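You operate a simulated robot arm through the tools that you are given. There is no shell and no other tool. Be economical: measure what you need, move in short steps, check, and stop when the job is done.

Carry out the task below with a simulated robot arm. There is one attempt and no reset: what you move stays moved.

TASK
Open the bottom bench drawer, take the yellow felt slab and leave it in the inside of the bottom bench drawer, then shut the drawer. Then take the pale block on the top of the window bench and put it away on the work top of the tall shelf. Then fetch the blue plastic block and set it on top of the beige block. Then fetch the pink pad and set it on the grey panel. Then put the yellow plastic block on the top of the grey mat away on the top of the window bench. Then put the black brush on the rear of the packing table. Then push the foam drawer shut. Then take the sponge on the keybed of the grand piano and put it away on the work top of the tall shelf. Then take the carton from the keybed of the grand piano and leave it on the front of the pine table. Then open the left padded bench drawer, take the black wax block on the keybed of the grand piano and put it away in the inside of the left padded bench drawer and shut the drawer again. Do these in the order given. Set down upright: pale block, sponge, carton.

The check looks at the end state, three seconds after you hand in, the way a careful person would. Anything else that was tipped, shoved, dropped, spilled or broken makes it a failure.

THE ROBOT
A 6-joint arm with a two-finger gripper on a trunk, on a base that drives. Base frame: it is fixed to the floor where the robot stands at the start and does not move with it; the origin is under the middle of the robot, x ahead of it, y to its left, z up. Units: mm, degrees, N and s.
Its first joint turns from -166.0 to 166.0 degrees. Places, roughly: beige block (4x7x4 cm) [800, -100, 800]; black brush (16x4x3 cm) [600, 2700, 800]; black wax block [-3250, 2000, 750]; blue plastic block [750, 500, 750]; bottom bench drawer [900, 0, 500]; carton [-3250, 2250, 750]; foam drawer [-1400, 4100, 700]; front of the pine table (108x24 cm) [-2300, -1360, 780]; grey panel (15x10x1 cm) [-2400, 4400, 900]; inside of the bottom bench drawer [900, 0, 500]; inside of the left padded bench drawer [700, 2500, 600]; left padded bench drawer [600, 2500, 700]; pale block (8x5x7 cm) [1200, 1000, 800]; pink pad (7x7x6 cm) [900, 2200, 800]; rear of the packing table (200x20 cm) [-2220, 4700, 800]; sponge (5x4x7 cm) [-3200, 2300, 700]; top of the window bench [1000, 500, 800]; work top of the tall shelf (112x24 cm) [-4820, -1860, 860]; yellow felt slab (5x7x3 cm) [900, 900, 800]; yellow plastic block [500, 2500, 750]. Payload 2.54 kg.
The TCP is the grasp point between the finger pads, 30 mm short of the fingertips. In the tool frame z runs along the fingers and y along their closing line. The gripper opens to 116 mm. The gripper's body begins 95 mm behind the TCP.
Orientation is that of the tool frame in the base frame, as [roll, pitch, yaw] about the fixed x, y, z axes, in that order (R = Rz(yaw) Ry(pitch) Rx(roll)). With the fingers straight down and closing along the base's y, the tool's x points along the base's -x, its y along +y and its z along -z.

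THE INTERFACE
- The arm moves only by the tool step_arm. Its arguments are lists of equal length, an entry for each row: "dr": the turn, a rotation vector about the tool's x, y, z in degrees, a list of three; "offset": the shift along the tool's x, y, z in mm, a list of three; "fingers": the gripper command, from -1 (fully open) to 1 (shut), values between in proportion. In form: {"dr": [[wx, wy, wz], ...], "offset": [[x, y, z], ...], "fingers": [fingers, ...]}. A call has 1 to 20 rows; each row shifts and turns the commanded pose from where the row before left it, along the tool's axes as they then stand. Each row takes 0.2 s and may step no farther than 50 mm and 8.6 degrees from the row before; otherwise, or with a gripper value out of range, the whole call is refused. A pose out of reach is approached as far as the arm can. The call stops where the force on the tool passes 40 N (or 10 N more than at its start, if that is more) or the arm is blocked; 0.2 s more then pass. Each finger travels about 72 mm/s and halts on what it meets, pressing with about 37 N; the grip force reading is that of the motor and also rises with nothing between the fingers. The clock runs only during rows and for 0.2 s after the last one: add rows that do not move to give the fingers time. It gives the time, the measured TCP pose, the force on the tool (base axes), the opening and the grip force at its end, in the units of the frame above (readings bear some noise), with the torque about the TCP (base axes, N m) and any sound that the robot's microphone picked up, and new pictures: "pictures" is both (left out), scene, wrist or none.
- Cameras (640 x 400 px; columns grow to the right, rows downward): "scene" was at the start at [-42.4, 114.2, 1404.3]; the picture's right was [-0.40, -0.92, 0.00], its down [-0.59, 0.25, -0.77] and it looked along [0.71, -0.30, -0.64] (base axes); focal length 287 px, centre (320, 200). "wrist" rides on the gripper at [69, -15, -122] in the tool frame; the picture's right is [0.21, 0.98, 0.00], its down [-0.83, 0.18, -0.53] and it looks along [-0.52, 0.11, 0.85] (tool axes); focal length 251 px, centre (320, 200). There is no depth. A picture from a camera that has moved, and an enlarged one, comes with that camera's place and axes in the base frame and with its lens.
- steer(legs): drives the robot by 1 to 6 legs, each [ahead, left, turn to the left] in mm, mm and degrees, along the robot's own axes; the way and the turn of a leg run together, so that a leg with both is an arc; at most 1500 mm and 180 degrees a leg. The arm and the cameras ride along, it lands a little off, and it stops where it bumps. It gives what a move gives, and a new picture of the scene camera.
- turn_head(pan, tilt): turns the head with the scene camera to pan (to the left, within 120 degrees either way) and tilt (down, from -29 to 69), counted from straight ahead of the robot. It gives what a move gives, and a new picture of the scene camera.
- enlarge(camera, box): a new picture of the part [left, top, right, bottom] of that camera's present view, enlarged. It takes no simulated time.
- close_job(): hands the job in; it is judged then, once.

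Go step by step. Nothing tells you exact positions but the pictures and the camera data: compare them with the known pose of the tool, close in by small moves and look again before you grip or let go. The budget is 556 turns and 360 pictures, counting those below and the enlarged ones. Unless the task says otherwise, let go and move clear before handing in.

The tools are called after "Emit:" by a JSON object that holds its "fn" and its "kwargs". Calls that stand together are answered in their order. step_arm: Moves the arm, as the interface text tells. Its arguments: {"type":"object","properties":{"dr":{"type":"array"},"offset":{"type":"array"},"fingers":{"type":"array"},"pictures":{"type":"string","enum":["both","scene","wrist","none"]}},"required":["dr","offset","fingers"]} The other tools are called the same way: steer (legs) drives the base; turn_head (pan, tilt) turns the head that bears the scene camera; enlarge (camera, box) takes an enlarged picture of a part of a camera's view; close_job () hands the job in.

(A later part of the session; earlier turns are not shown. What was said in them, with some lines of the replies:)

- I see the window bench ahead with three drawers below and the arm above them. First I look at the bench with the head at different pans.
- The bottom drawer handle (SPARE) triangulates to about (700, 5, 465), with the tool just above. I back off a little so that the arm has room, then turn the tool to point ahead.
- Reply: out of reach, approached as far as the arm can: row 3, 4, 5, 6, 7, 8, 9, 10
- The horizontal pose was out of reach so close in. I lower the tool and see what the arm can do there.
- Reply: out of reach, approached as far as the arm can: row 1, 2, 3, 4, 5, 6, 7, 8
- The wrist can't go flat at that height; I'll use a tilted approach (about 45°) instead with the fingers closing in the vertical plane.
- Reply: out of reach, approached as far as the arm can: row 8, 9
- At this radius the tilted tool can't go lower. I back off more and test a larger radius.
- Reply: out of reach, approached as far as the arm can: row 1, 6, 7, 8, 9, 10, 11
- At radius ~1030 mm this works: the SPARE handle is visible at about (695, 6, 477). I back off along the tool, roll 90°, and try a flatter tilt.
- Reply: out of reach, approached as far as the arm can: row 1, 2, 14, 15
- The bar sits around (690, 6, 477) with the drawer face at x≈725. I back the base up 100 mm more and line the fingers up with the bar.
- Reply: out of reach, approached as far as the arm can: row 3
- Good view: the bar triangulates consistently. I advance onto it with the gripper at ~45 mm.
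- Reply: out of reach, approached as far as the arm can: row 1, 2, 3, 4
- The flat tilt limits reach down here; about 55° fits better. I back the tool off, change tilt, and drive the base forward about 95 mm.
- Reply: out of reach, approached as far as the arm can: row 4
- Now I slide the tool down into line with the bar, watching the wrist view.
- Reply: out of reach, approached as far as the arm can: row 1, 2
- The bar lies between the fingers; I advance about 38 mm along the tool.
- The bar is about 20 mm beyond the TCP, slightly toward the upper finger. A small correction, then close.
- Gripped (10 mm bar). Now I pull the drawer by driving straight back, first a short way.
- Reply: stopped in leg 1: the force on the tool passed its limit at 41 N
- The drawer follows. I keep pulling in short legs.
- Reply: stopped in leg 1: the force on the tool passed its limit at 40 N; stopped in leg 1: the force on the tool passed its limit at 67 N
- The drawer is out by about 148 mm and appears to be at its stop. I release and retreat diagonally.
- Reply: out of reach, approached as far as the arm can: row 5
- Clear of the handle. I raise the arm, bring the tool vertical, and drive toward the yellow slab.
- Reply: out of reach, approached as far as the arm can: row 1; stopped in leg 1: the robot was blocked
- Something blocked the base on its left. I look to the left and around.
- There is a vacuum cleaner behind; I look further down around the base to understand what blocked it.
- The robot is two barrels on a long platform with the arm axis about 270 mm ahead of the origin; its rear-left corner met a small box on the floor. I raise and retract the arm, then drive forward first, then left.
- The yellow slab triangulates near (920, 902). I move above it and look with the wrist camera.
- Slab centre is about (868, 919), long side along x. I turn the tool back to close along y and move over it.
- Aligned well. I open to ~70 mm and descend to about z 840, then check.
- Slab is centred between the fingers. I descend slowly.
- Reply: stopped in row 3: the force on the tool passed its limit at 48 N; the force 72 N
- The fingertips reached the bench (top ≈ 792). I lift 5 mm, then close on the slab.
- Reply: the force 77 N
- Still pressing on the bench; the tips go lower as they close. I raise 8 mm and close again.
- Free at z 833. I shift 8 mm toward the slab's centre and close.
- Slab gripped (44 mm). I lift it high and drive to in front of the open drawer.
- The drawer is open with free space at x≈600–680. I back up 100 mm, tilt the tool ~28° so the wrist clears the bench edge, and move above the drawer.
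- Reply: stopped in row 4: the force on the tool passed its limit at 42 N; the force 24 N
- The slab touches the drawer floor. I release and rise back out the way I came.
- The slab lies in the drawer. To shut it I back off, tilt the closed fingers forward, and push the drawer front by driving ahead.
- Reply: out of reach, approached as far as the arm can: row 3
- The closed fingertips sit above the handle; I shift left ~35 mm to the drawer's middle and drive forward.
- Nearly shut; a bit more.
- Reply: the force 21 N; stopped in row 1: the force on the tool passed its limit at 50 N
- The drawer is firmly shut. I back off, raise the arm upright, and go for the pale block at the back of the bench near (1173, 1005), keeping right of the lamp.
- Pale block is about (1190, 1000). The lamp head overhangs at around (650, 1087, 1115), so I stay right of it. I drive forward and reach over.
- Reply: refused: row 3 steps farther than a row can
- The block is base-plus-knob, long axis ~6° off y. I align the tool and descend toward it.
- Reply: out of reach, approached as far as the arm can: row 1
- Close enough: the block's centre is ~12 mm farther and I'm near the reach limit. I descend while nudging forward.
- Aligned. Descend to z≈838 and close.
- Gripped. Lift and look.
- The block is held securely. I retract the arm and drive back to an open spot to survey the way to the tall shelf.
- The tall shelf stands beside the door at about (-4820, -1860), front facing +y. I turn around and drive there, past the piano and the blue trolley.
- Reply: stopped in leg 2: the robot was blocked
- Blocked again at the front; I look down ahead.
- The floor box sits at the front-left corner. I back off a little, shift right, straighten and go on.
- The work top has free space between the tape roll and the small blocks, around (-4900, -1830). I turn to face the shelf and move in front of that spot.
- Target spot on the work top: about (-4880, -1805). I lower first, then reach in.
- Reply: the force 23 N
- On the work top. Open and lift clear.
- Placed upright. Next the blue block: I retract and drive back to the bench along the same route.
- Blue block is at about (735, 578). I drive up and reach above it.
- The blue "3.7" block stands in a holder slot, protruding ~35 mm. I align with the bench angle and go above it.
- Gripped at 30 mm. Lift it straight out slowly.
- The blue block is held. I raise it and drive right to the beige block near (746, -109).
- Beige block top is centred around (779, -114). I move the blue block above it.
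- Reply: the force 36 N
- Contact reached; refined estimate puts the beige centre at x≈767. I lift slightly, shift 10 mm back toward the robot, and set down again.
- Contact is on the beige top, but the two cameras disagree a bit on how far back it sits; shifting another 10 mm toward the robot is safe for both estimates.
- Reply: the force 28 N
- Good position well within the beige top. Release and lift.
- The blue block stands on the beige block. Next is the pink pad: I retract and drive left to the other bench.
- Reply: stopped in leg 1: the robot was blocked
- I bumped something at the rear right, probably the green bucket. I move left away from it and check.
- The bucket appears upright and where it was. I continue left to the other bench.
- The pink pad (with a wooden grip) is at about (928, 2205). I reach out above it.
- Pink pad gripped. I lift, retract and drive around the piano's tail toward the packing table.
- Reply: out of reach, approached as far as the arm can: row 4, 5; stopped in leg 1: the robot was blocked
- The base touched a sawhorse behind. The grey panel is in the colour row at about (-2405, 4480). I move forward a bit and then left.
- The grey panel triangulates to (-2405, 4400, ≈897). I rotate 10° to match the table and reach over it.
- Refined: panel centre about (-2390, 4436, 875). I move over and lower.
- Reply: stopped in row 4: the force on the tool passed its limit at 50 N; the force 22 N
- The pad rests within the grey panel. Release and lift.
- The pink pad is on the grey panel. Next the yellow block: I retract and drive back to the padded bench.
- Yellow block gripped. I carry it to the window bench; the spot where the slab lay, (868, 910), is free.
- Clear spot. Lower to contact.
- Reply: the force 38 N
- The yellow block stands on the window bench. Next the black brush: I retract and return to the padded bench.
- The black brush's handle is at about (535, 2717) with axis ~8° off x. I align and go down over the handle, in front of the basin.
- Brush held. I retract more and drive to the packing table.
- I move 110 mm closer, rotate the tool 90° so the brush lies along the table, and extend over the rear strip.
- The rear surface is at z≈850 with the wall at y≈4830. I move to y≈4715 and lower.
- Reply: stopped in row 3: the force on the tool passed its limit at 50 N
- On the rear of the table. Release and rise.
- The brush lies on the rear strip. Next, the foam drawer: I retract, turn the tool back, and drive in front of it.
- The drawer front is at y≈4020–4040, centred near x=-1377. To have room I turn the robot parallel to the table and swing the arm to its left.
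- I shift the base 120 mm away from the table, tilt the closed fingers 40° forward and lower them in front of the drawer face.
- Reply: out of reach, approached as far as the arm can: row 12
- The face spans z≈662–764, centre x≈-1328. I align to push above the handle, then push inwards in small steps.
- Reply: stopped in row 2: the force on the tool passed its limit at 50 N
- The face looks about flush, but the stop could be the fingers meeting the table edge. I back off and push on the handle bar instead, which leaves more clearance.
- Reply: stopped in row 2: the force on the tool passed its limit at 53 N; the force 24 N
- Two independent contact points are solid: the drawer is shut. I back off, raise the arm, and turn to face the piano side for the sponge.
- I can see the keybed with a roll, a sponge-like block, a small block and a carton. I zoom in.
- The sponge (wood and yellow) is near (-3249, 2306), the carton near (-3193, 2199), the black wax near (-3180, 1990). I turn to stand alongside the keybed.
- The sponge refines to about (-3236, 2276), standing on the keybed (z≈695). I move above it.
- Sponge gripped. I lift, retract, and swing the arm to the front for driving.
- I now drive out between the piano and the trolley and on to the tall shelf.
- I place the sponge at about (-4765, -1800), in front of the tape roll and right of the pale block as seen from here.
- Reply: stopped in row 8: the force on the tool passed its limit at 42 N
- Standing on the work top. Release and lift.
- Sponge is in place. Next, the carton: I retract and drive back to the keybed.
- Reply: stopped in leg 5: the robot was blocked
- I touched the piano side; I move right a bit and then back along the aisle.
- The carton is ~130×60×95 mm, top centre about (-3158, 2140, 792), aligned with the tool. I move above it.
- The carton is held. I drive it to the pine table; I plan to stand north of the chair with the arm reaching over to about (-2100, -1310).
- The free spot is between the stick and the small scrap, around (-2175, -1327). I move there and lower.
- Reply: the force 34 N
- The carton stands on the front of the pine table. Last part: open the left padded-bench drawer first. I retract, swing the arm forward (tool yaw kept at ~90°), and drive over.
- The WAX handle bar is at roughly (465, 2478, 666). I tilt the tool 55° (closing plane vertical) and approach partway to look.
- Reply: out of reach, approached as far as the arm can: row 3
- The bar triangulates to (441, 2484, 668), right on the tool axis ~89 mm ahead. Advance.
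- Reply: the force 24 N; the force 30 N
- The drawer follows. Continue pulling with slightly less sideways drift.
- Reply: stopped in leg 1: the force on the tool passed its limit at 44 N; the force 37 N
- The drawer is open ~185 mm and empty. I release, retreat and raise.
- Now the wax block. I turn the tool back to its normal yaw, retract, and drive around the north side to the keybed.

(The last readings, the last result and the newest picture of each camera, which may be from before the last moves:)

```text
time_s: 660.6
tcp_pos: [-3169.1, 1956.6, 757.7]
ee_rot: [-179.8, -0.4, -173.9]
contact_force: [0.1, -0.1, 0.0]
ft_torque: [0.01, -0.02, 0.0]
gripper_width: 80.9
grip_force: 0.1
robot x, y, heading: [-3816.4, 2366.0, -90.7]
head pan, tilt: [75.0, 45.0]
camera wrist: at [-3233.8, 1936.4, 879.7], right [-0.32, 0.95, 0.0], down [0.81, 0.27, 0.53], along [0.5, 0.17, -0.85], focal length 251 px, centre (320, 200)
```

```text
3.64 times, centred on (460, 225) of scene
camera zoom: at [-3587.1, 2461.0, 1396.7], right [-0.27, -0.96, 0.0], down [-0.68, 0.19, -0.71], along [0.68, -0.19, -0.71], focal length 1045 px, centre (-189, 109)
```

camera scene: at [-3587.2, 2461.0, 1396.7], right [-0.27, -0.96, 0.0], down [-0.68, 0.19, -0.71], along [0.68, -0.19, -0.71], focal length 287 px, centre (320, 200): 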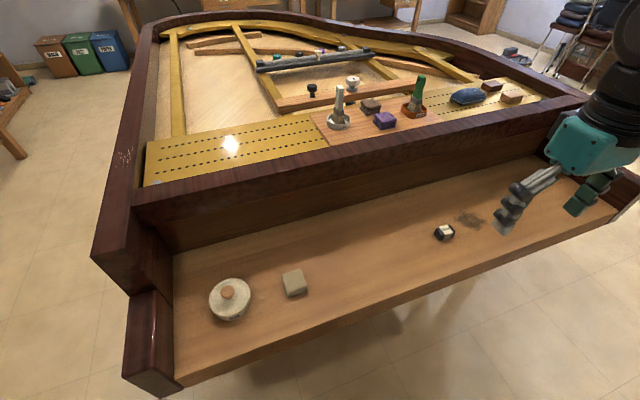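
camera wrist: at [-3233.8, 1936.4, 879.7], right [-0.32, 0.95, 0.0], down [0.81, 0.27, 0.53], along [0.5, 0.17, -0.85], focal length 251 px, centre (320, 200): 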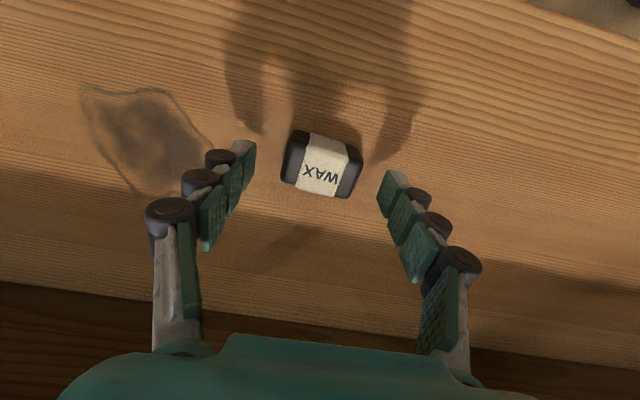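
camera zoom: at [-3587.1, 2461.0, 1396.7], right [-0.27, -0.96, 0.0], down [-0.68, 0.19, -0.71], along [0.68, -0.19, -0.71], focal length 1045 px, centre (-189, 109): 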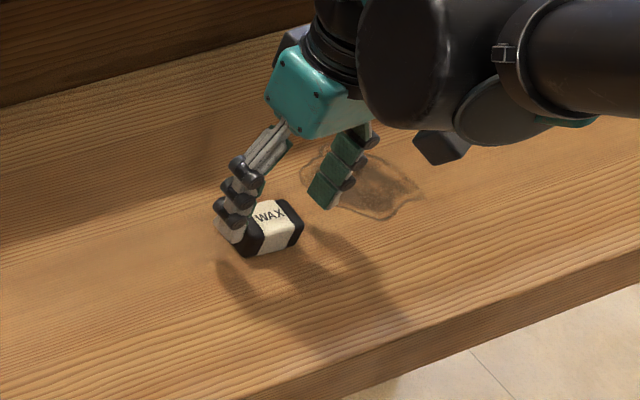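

Emit:
{"fn": "step_arm", "kwargs": {"dr": [[0, 0, 0], [0, 0, 0], [0, 0, 0], [0, 0, 0], [0, 0, 0], [0, 0, 0]], "offset": [[0, 3, 10], [0, 0, 8], [0, 0, 5], [0, 0, 0], [0, 0, 0], [0, 0, 0]], "fingers": [-0.2, -0.2, -0.2, 0.5, 0.8, 0.8], "pictures": "wrist"}}

```text
time_s: 662.0
tcp_pos: [-3168.8, 1960.4, 732.5]
ee_rot: [-179.9, -0.4, -173.9]
contact_force: [0.3, -0.3, 1.0]
ft_torque: [-0.01, 0.02, -0.03]
gripper_width: 52.6
grip_force: 36.9
robot x, y, heading: [-3818.6, 2368.5, -90.9]
head pan, tilt: [75.0, 45.0]
camera wrist: at [-3233.8, 1939.3, 855.4], right [-0.32, 0.95, 0.0], down [0.81, 0.27, 0.53], along [0.5, 0.17, -0.85], focal length 251 px, centre (320, 200)
```

wrist: 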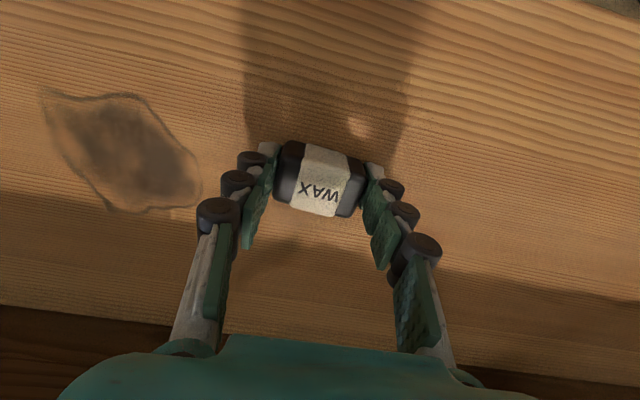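

Wax block gripped. I lift, retract, swing forward and drive back to the drawer.

Emit:
{"fn": "step_arm", "kwargs": {"dr": [[0, 0, 0], [0, 0, 0], [0, 0, 0], [0, 0, 0], [0, 0, 0], [0, 0, 0], [0, 0, 0], [0, 0, 0], [0, 0, 0], [0, 0, 0], [0, 0, 0]], "offset": [[0, 0, -15], [0, 0, -40], [0, 0, -45], [0, 0, -45], [10, 0, -45], [20, 5, -45], [35, 8, -30], [35, 8, -30], [45, 10, -15], [45, 10, -15], [45, 10, -15]], "fingers": [0.9, 0.9, 0.9, 0.9, 0.9, 0.9, 0.9, 0.9, 0.9, 0.9, 0.9], "pictures": "wrist"}}

Emit:
{"fn": "step_arm", "kwargs": {"dr": [[0, 0, 6], [0, 0, 6], [0, 0, 6], [0, 0, 6], [0, 0, 6], [0, 0, 6], [0, 0, 6], [0, 0, 6], [0, 0, 6], [0, 0, 6], [0, 0, 6], [0, 0, 6], [0, 0, 6], [0, 0, 6], [0, 0, 6]], "offset": [[7, -42, 0], [7, -42, 0], [7, -42, 0], [7, -42, 0], [7, -42, 0], [7, -42, 0], [7, -42, 0], [7, -42, 0], [7, -42, 0], [7, -42, 0], [7, -42, 0], [7, -42, 0], [7, -42, 0], [7, -42, 0], [7, -42, 0]], "fingers": [0.9, 0.9, 0.9, 0.9, 0.9, 0.9, 0.9, 0.9, 0.9, 0.9, 0.9, 0.9, 0.9, 0.9, 0.9], "pictures": "none"}}

Emit:
{"fn": "steer", "kwargs": {"legs": [[-1110, 0, 0], [0, 0, 91], [1450, 0, 0], [1450, 0, 0], [100, 0, 0]]}}

```text
time_s: 664.4
tcp_pos: [-3407.3, 1988.9, 1074.2]
ee_rot: [-179.9, -0.4, -173.8]
contact_force: [0.6, -0.4, -1.7]
ft_torque: [0.06, 0.08, 0.03]
gripper_width: 51.6
grip_force: 37.3
robot x, y, heading: [-3820.1, 2367.3, -90.5]
head pan, tilt: [75.0, 45.0]
camera wrist: at [-3473.2, 1967.3, 1197.0], right [-0.32, 0.95, 0.0], down [0.81, 0.27, 0.53], along [0.5, 0.17, -0.85], focal length 251 px, centre (320, 200)
```

wrist: 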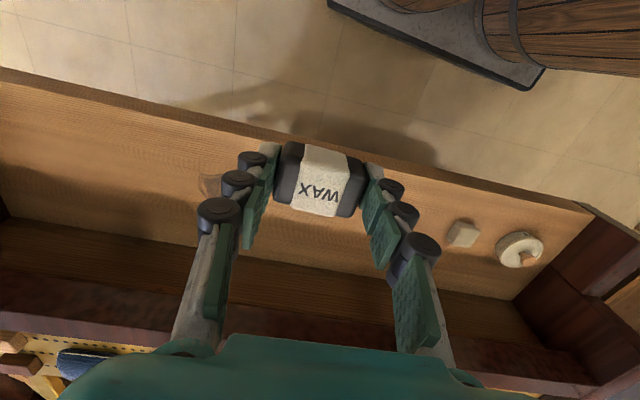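

```text
time_s: 667.6
tcp_pos: [-3813.0, 1580.2, 1079.9]
ee_rot: [-179.6, 0.1, 96.0]
contact_force: [1.0, 0.1, -1.1]
ft_torque: [-0.01, 0.02, 0.01]
gripper_width: 50.8
grip_force: 37.1
robot x, y, heading: [-3815.6, 2362.2, -90.3]
head pan, tilt: [75.0, 45.0]
```

```text
time_s: 691.5
tcp_pos: [-30.6, 3737.1, 1079.1]
ee_rot: [-179.7, 0.1, -169.0]
contact_force: [0.4, 1.0, -0.7]
ft_torque: [-0.03, 0.0, 0.03]
gripper_width: 50.6
grip_force: 36.8
robot x, y, heading: [-811.7, 3663.9, 4.5]
head pan, tilt: [75.0, 45.0]
camera scene: at [-931.2, 3883.8, 1396.8], right [0.98, -0.18, 0.0], down [-0.13, -0.7, -0.71], along [0.13, 0.7, -0.71], focal length 287 px, centre (320, 200)
```

scene: 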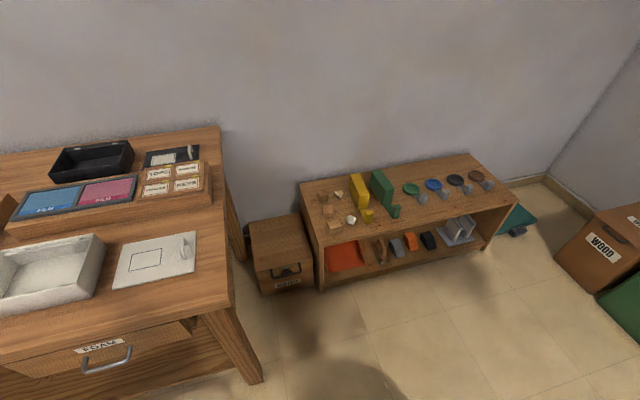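

Emit:
{"fn": "steer", "kwargs": {"legs": [[0, -1180, -4.5], [250, 0, 0]]}}

Emit:
{"fn": "turn_head", "kwargs": {"pan": 10, "tilt": 45}}

Emit:
{"fn": "enlarge", "kwargs": {"camera": "wrist", "box": [0, 0, 640, 400]}}

```text
time_s: 698.9
tcp_pos: [252.4, 2467.7, 1079.7]
ee_rot: [-179.6, 0.0, -175.7]
contact_force: [0.3, 0.0, -0.3]
ft_torque: [0.01, 0.01, 0.02]
gripper_width: 50.9
grip_force: 37.1
robot x, y, heading: [-535.6, 2489.2, -2.4]
head pan, tilt: [75.0, 45.0]
camera scene: at [-623.2, 2719.5, 1396.8], right [0.95, -0.3, 0.0], down [-0.21, -0.68, -0.71], along [0.21, 0.68, -0.71], focal length 287 px, centre (320, 200)
```

scene: 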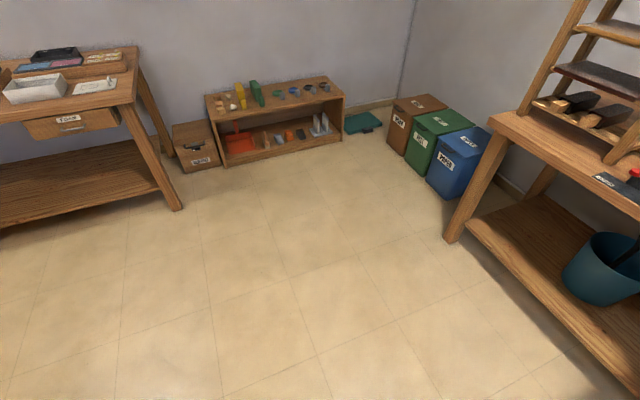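

```text
time_s: 700.2
tcp_pos: [252.2, 2467.2, 1079.1]
ee_rot: [-179.6, 0.0, -175.7]
contact_force: [-0.1, 0.6, -0.5]
ft_torque: [0.0, -0.03, -0.03]
gripper_width: 50.6
grip_force: 37.0
robot x, y, heading: [-533.0, 2485.5, -2.4]
head pan, tilt: [10.0, 45.0]
camera scene: at [-566.9, 2652.8, 1396.8], right [0.13, -0.99, 0.0], down [-0.7, -0.1, -0.71], along [0.7, 0.1, -0.71], focal length 287 px, centre (320, 200)
```

scene: 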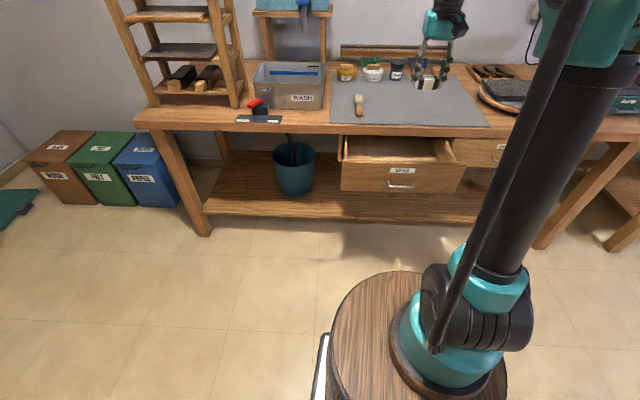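

```text
1.00 times, centred on (320, 200) of wrist (not enlarged: the box is as wide or as high as the picture)
camera zoom: at [185.7, 2449.7, 1201.8], right [-0.29, 0.96, -0.01], down [0.81, 0.25, 0.53], along [0.51, 0.15, -0.85], focal length 251 px, centre (320, 200)
```

zoom: 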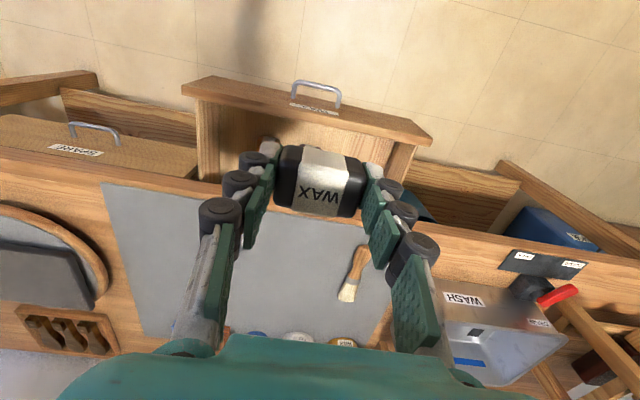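

I tilt slightly (12°) for clearance from the bench edge and lower the wax block into the open drawer around x≈360.

Emit:
{"fn": "step_arm", "kwargs": {"dr": [[0, -6, 0], [0, -6, 0], [0, 0, 0], [0, 0, 0], [0, 0, 0], [0, 0, 0], [0, 0, 0], [0, 0, 0], [0, 0, 0]], "offset": [[0, 0, 0], [0, 0, 0], [-6, 1, 42], [-6, 1, 42], [-6, 1, 42], [-6, 1, 42], [-6, 1, 42], [-6, 1, 42], [-6, 1, 42]], "fingers": [0.9, 0.9, 0.9, 0.9, 0.9, 0.9, 0.9, 0.9, 0.9], "pictures": "both"}}

```text
time_s: 702.2
tcp_pos: [355.6, 2481.0, 799.9]
ee_rot: [-179.7, 12.1, -175.7]
contact_force: [-0.8, -0.8, -0.1]
ft_torque: [-0.01, -0.02, -0.03]
gripper_width: 50.8
grip_force: 37.0
robot x, y, heading: [-531.7, 2490.8, -2.2]
head pan, tilt: [10.0, 45.0]
camera scene: at [-567.1, 2652.7, 1396.7], right [0.13, -0.99, 0.0], down [-0.7, -0.09, -0.71], along [0.7, 0.09, -0.71], focal length 287 px, centre (320, 200)
camera wrist: at [265.4, 2461.8, 905.0], right [-0.28, 0.96, -0.05], down [0.68, 0.24, 0.69], along [0.68, 0.16, -0.72], focal length 251 px, centre (320, 200)
```

scene: 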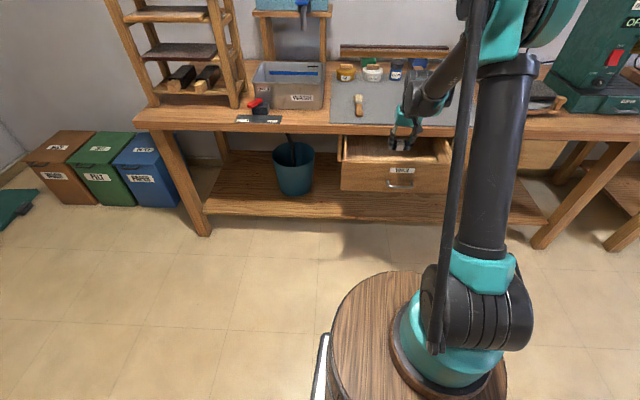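
wrist: 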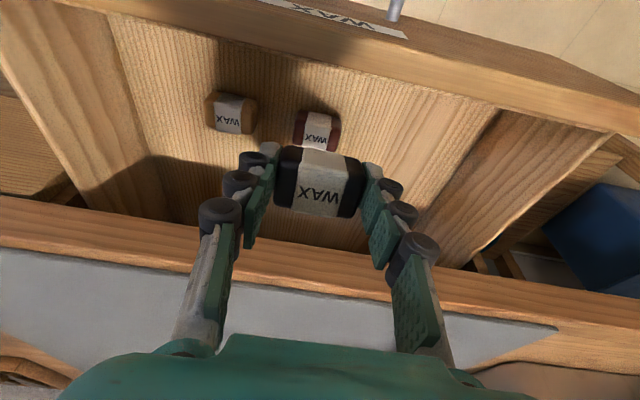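

Two other wax blocks are already in the drawer; the space at y≈2570 is free. I shift left and lower there.

Emit:
{"fn": "step_arm", "kwargs": {"dr": [[0, 0, 0], [0, 0, 0], [0, 0, 0], [0, 0, 0]], "offset": [[-3, 45, 0], [-3, 45, 0], [3, 0, 35], [3, 0, 35]], "fingers": [0.9, 0.9, 0.9, 0.9], "pictures": "wrist"}}

Emit:
{"fn": "enlarge", "kwargs": {"camera": "scene", "box": [320, 90, 480, 200]}}

```text
time_s: 703.2
tcp_pos: [359.9, 2570.2, 732.6]
ee_rot: [-179.7, 12.2, -175.6]
contact_force: [-0.1, 0.4, -0.7]
ft_torque: [0.03, -0.02, 0.01]
gripper_width: 50.9
grip_force: 37.2
robot x, y, heading: [-531.0, 2488.9, -2.4]
head pan, tilt: [10.0, 45.0]
camera wrist: at [269.4, 2550.2, 838.0], right [-0.28, 0.96, -0.05], down [0.68, 0.24, 0.69], along [0.68, 0.16, -0.72], focal length 251 px, centre (320, 200)
```

wrist: 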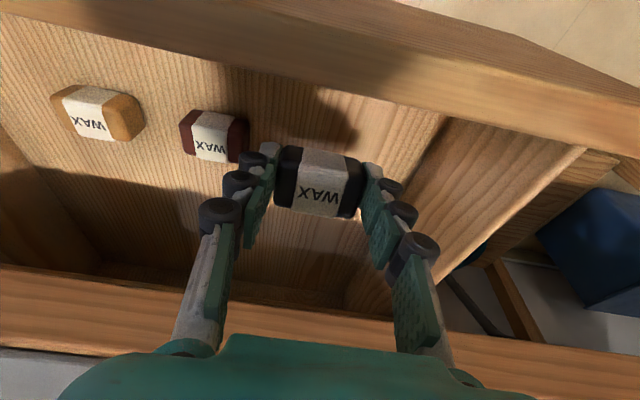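

```text
3.64 times, centred on (400, 145) of scene
camera zoom: at [-567.0, 2652.8, 1396.7], right [0.13, -0.99, 0.0], down [-0.7, -0.09, -0.71], along [0.7, 0.09, -0.71], focal length 1045 px, centre (29, 400)
```

zoom: 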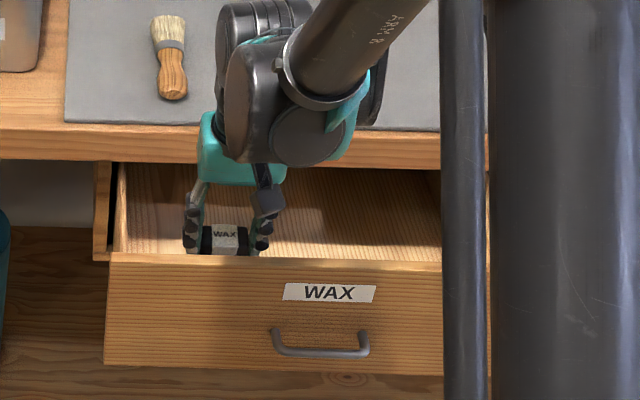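

Emit:
{"fn": "step_arm", "kwargs": {"dr": [[0, 0, 0], [0, 0, 0], [0, 0, 0], [0, 0, 0], [0, 0, 0], [0, 0, 0], [0, 0, 0], [0, 0, 0]], "offset": [[4, 0, 20], [4, 0, 20], [1, 0, 8], [1, 0, 6], [1, 0, 6], [1, 0, 6], [1, 0, 6], [1, 0, 6]], "fingers": [0.9, 0.9, 0.9, 0.9, 0.9, 0.9, 0.9, 0.9], "pictures": "wrist"}}

```text
time_s: 704.9
tcp_pos: [364.2, 2570.6, 660.0]
ee_rot: [-179.6, 12.2, -175.6]
contact_force: [0.9, 0.8, 28.4]
ft_torque: [0.35, 0.17, -0.03]
gripper_width: 50.6
grip_force: 37.2
robot x, y, heading: [-538.2, 2486.9, -2.2]
head pan, tilt: [10.0, 45.0]
stopped in row 8: the force on the tool passed its limit at 64 N (the readings are from after the stop); the commanded pose is now the measured one
camera wrist: at [272.4, 2549.7, 766.0], right [-0.28, 0.96, -0.05], down [0.68, 0.24, 0.7], along [0.68, 0.16, -0.72], focal length 251 px, centre (320, 200)
```

wrist: 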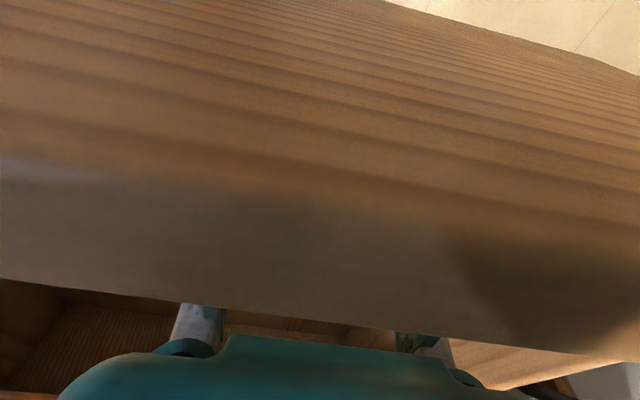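

Emit:
{"fn": "step_arm", "kwargs": {"dr": [[0, 0, 0], [0, 0, 0], [0, 0, 0], [0, 0, 0], [0, 0, 0], [0, 0, 0], [0, 0, 0]], "offset": [[0, 0, -2], [0, 0, 0], [0, 0, 0], [-2, 0, -25], [-6, 0, -40], [-6, 0, -45], [0, 0, -45]], "fingers": [0.3, -0.1, -0.1, -0.1, -0.1, -0.1, -0.1], "pictures": "wrist"}}

```text
time_s: 706.5
tcp_pos: [344.7, 2566.5, 814.6]
ee_rot: [-179.6, 12.2, -175.6]
contact_force: [-0.2, 0.3, -0.2]
ft_torque: [-0.02, 0.02, 0.03]
gripper_width: 64.0
grip_force: 0.1
robot x, y, heading: [-535.7, 2486.7, -2.5]
head pan, tilt: [10.0, 45.0]
camera wrist: at [253.9, 2547.1, 920.7], right [-0.28, 0.96, -0.05], down [0.68, 0.24, 0.69], along [0.68, 0.16, -0.72], focal length 251 px, centre (320, 200)
```

wrist: 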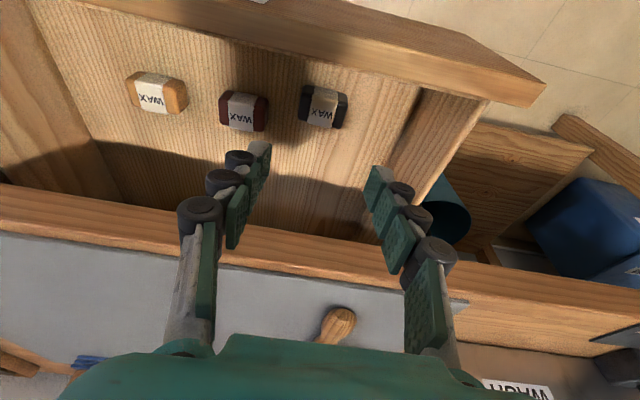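

The wax block lies in the drawer. I back off, tilt the closed fingers and push the drawer shut.

Emit:
{"fn": "steer", "kwargs": {"legs": [[-200, 0, 2.4]]}}

Emit:
{"fn": "step_arm", "kwargs": {"dr": [[0, -8.2, 0], [0, -8.2, 0], [0, -8.2, 0], [0, -8.2, 0], [0, -8.2, 0], [0, 0, 0], [0, 0, 0], [0, 0, 0], [0, 0, 0], [0, 0, 0]], "offset": [[0, -35, 0], [0, -35, 0], [0, -35, 0], [0, -10, 0], [0, 0, 0], [6, 0, 24], [6, 0, 24], [6, 0, 24], [6, 0, 24], [6, 0, 24]], "fingers": [1, 1, 1, 1, 1, 1, 1, 1, 1, 1], "pictures": "wrist"}}

```text
time_s: 708.1
tcp_pos: [141.8, 2607.9, 815.6]
ee_rot: [-179.6, 12.2, -173.2]
contact_force: [0.0, 1.1, -0.1]
ft_torque: [0.0, -0.01, 0.04]
gripper_width: 63.9
grip_force: 0.1
robot x, y, heading: [-737.5, 2494.7, -0.1]
head pan, tilt: [10.0, 45.0]
camera scene: at [-773.7, 2655.0, 1396.7], right [0.18, -0.98, 0.0], down [-0.7, -0.12, -0.71], along [0.7, 0.12, -0.71], focal length 287 px, centre (320, 200)
```

scene: 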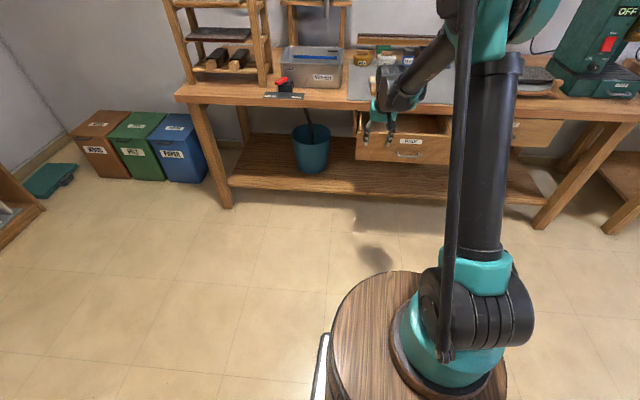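

```text
time_s: 710.3
tcp_pos: [230.6, 2503.7, 721.5]
ee_rot: [-179.3, 53.2, -172.7]
contact_force: [-0.4, 0.9, -0.3]
ft_torque: [0.04, 0.01, -0.01]
gripper_width: 0.0
grip_force: 29.1
robot x, y, heading: [-729.3, 2497.7, 0.1]
head pan, tilt: [10.0, 45.0]
camera wrist: at [95.5, 2473.9, 739.1], right [-0.24, 0.95, -0.18], down [0.04, 0.19, 0.98], along [0.97, 0.23, -0.09], focal length 251 px, centre (320, 200)
```

wrist: 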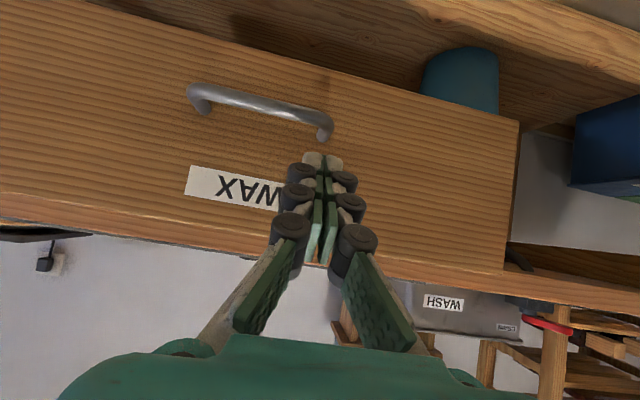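

Emit:
{"fn": "step_arm", "kwargs": {"dr": [[0, 0, 0]], "offset": [[0, -40, 0]], "fingers": [1], "pictures": "none"}}

Emit:
{"fn": "steer", "kwargs": {"legs": [[150, 10, 0]]}}

Emit:
{"fn": "enlarge", "kwargs": {"camera": "wrist", "box": [0, 0, 640, 400]}}

```text
time_s: 710.7
tcp_pos: [235.7, 2464.7, 720.0]
ee_rot: [-179.3, 53.1, -172.5]
contact_force: [-0.2, 1.5, 0.6]
ft_torque: [0.0, 0.0, -0.03]
gripper_width: 0.0
grip_force: 28.9
robot x, y, heading: [-733.8, 2495.1, 0.2]
head pan, tilt: [10.0, 45.0]
```

```text
time_s: 712.1
tcp_pos: [383.5, 2480.8, 720.1]
ee_rot: [-179.4, 53.2, -172.4]
contact_force: [1.1, -0.6, -0.6]
ft_torque: [0.02, -0.03, 0.02]
gripper_width: 0.3
grip_force: 28.4
robot x, y, heading: [-582.5, 2502.7, 0.5]
head pan, tilt: [10.0, 45.0]
camera scene: at [-626.2, 2665.6, 1396.8], right [0.18, -0.98, 0.0], down [-0.7, -0.13, -0.71], along [0.7, 0.13, -0.71], focal length 287 px, centre (320, 200)
```

scene: 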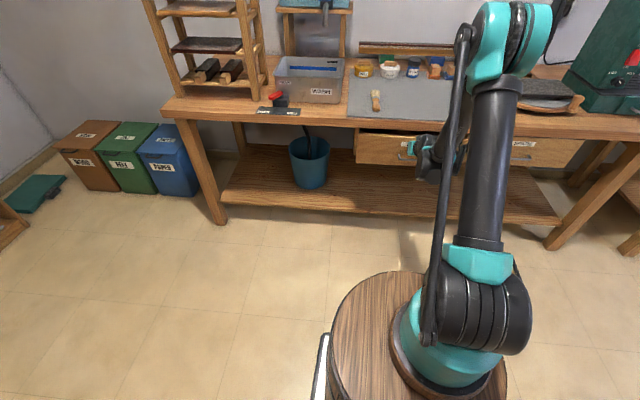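

```text
1.00 times, centred on (320, 200) of wrist (not enlarged: the box is as wide or as high as the picture)
camera zoom: at [248.0, 2449.7, 739.2], right [-0.25, 0.95, -0.18], down [0.04, 0.2, 0.98], along [0.97, 0.24, -0.09], focal length 251 px, centre (320, 200)
```

zoom: 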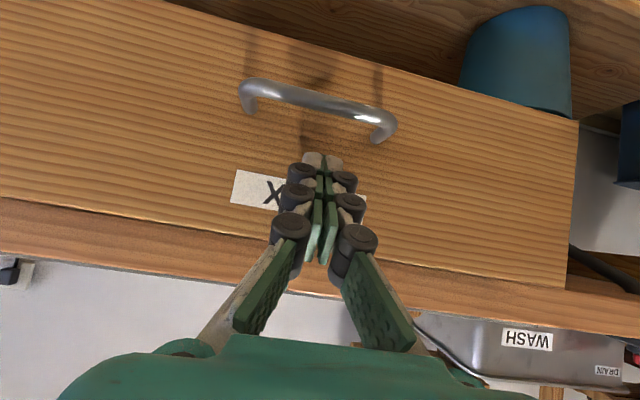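

Emit:
{"fn": "steer", "kwargs": {"legs": [[50, 4, 0]]}}

Emit:
{"fn": "step_arm", "kwargs": {"dr": [[0, 0, 0], [0, 0, 0], [0, 0, 0], [0, 0, 0], [0, 0, 0]], "offset": [[-5, 0, 7], [-5, 0, 7], [-5, 0, 7], [-5, 0, 7], [-5, 0, 7]], "fingers": [1, 1, 1, 1, 1], "pictures": "wrist"}}

```text
time_s: 713.0
tcp_pos: [433.9, 2487.9, 720.7]
ee_rot: [-179.3, 53.1, -172.2]
contact_force: [0.7, -0.1, 0.3]
ft_torque: [0.02, -0.03, 0.0]
gripper_width: 0.1
grip_force: 29.1
robot x, y, heading: [-532.3, 2508.1, 0.8]
head pan, tilt: [10.0, 45.0]
camera scene: at [-575.9, 2669.9, 1396.8], right [0.18, -0.98, 0.0], down [-0.7, -0.13, -0.71], along [0.69, 0.13, -0.71], focal length 287 px, centre (320, 200)
```

scene: 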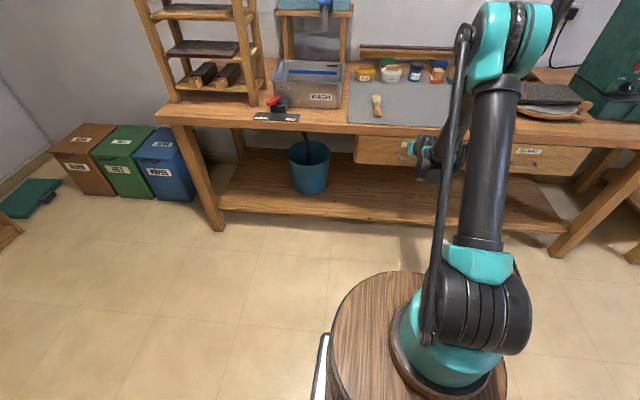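

```text
time_s: 713.4
tcp_pos: [435.4, 2487.3, 721.1]
ee_rot: [-179.4, 52.8, -172.3]
contact_force: [-10.2, -1.4, 3.3]
ft_torque: [-0.03, -0.05, -0.04]
gripper_width: 0.4
grip_force: 29.0
robot x, y, heading: [-536.5, 2510.2, 0.9]
head pan, tilt: [10.0, 45.0]
stopped in row 1: the force on the tool passed its limit at 58 N (the readings are from after the stop); the commanded pose is now the measured one
camera wrist: at [300.4, 2456.4, 740.0], right [-0.25, 0.95, -0.18], down [0.05, 0.2, 0.98], along [0.97, 0.24, -0.1], focal length 251 px, centre (320, 200)
```

wrist: 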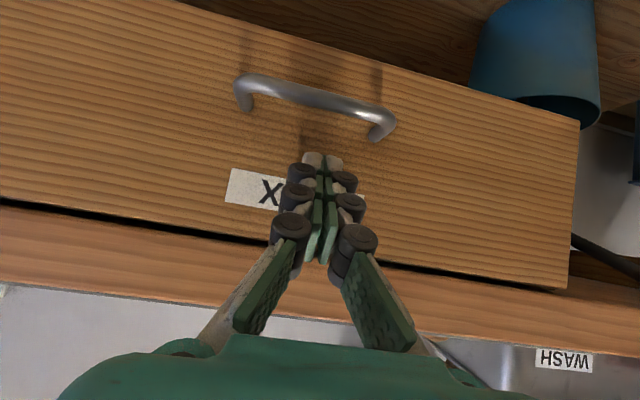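

Emit:
{"fn": "enlarge", "kwargs": {"camera": "scene", "box": [330, 110, 600, 190]}}

Emit:
{"fn": "enlarge", "kwargs": {"camera": "wrist", "box": [0, 150, 320, 350]}}

```text
2.37 times, centred on (465, 150) of scene
camera zoom: at [-576.8, 2669.8, 1396.7], right [0.18, -0.98, 0.0], down [-0.69, -0.13, -0.71], along [0.7, 0.13, -0.71], focal length 681 px, centre (-24, 318)
```

zoom: 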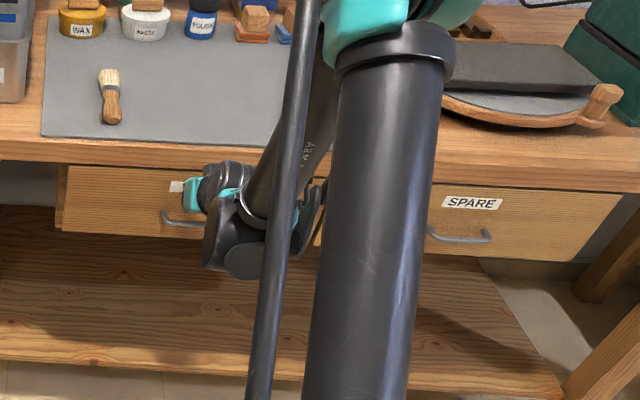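

```text
2.00 times, centred on (160, 250) of wrist
camera zoom: at [300.4, 2456.4, 740.0], right [-0.25, 0.95, -0.18], down [0.05, 0.2, 0.98], along [0.97, 0.24, -0.1], focal length 503 px, centre (640, 100)
```

zoom: 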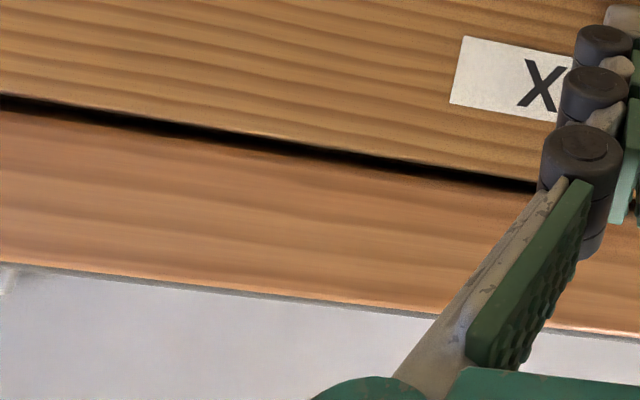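

Emit:
{"fn": "steer", "kwargs": {"legs": [[-200, 0, 0]]}}

Emit:
{"fn": "step_arm", "kwargs": {"dr": [[0, 0, 0], [0, 8, 0], [0, 8, 0], [0, 8, 0], [0, 8, 0], [0, 8, 0], [0, 8, 0], [0, 5, 0], [0, 0, 0], [0, 0, 0], [0, 0, 0]], "offset": [[-30, 0, -40], [-20, 0, -40], [-10, 0, -40], [0, 0, -40], [0, 0, -40], [0, 0, -40], [0, 0, 0], [0, 0, 0], [40, 0, -20], [40, 0, -20], [40, 0, 0]], "fingers": [1, 1, 1, 1, 1, 1, 1, 1, 0, 0, 0], "pictures": "scene"}}

Emit:
{"fn": "enlarge", "kwargs": {"camera": "scene", "box": [300, 90, 640, 230]}}

```text
time_s: 715.0
tcp_pos: [234.8, 2487.2, 719.9]
ee_rot: [-179.3, 52.8, -172.0]
contact_force: [0.3, -1.0, 0.3]
ft_torque: [-0.01, -0.01, 0.0]
gripper_width: 0.1
grip_force: 28.7
robot x, y, heading: [-737.9, 2505.5, 0.6]
head pan, tilt: [10.0, 45.0]
camera scene: at [-778.9, 2667.4, 1396.8], right [0.19, -0.98, 0.0], down [-0.69, -0.13, -0.71], along [0.69, 0.13, -0.71], focal length 287 px, centre (320, 200)
```

scene: 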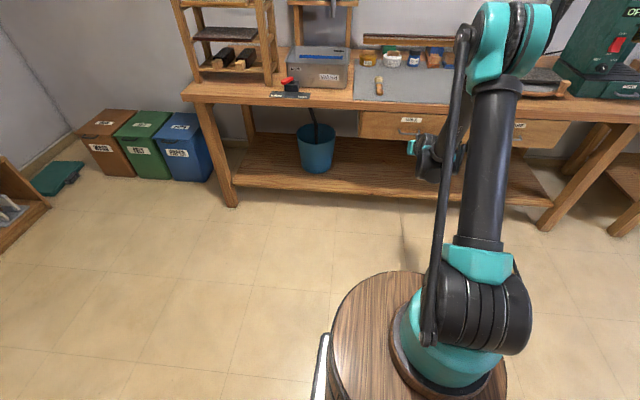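

```text
time_s: 717.4
tcp_pos: [3.7, 2459.0, 987.6]
ee_rot: [-179.6, -0.2, -172.6]
contact_force: [1.1, 0.3, -1.5]
ft_torque: [0.01, 0.05, -0.03]
gripper_width: 57.8
grip_force: 0.1
robot x, y, heading: [-735.7, 2502.0, 0.8]
head pan, tilt: [10.0, 45.0]
camera scene: at [-778.5, 2667.4, 1396.8], right [0.19, -0.98, 0.0], down [-0.69, -0.13, -0.71], along [0.69, 0.13, -0.71], focal length 287 px, centre (320, 200)
```

scene: 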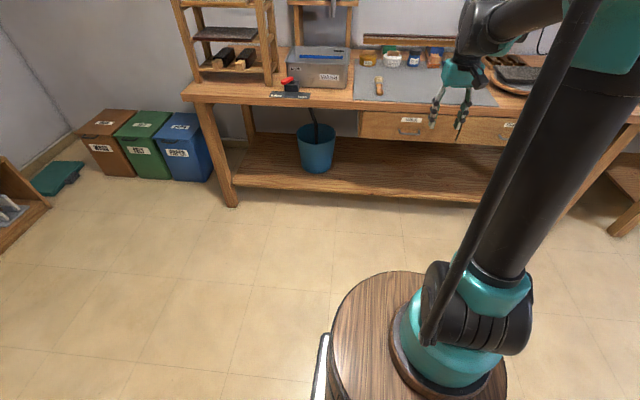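

```text
1.88 times, centred on (470, 160) of scene
camera zoom: at [-778.5, 2667.4, 1396.8], right [0.19, -0.98, 0.0], down [-0.69, -0.13, -0.71], along [0.69, 0.13, -0.71], focal length 541 px, centre (38, 275)
```

zoom: 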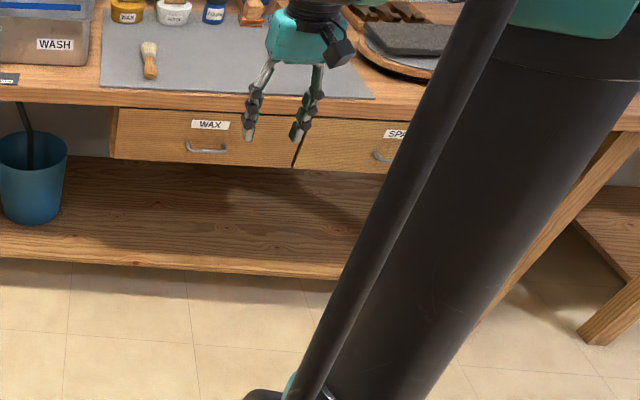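

Everything in the list is in place, the drawers are shut flush, and the arm is clear, so I hand in.

Emit:
{"fn": "close_job", "kwargs": {}}

```text
The job is handed in.
```

I handed the job in with all ten tasks done in order and the last pictures showing each item in place. I don't have the result of the check.

- **Floor box:** I nudged the floor box beside the cable ramp twice while driving. It looked undisturbed later.
- **Green bucket:** I bumped the green bucket once. It looked upright afterwards.
- **Piano:** I touched the piano's side or sawhorse twice.
- **Bottom bench drawer:** I pushed it to a firm stop, and it looked flush in later pictures.
- **Foam drawer:** I pushed it to a firm stop at two points, and it looked flush in later pictures.
- **Left padded bench drawer:** I pushed it to a firm stop, and it looked flush in later pictures. It already held two other wax blocks, so the black one sits beside them.
- **Blue block:** It sits toward the rear of the beige block's top. It did not move when I let go.
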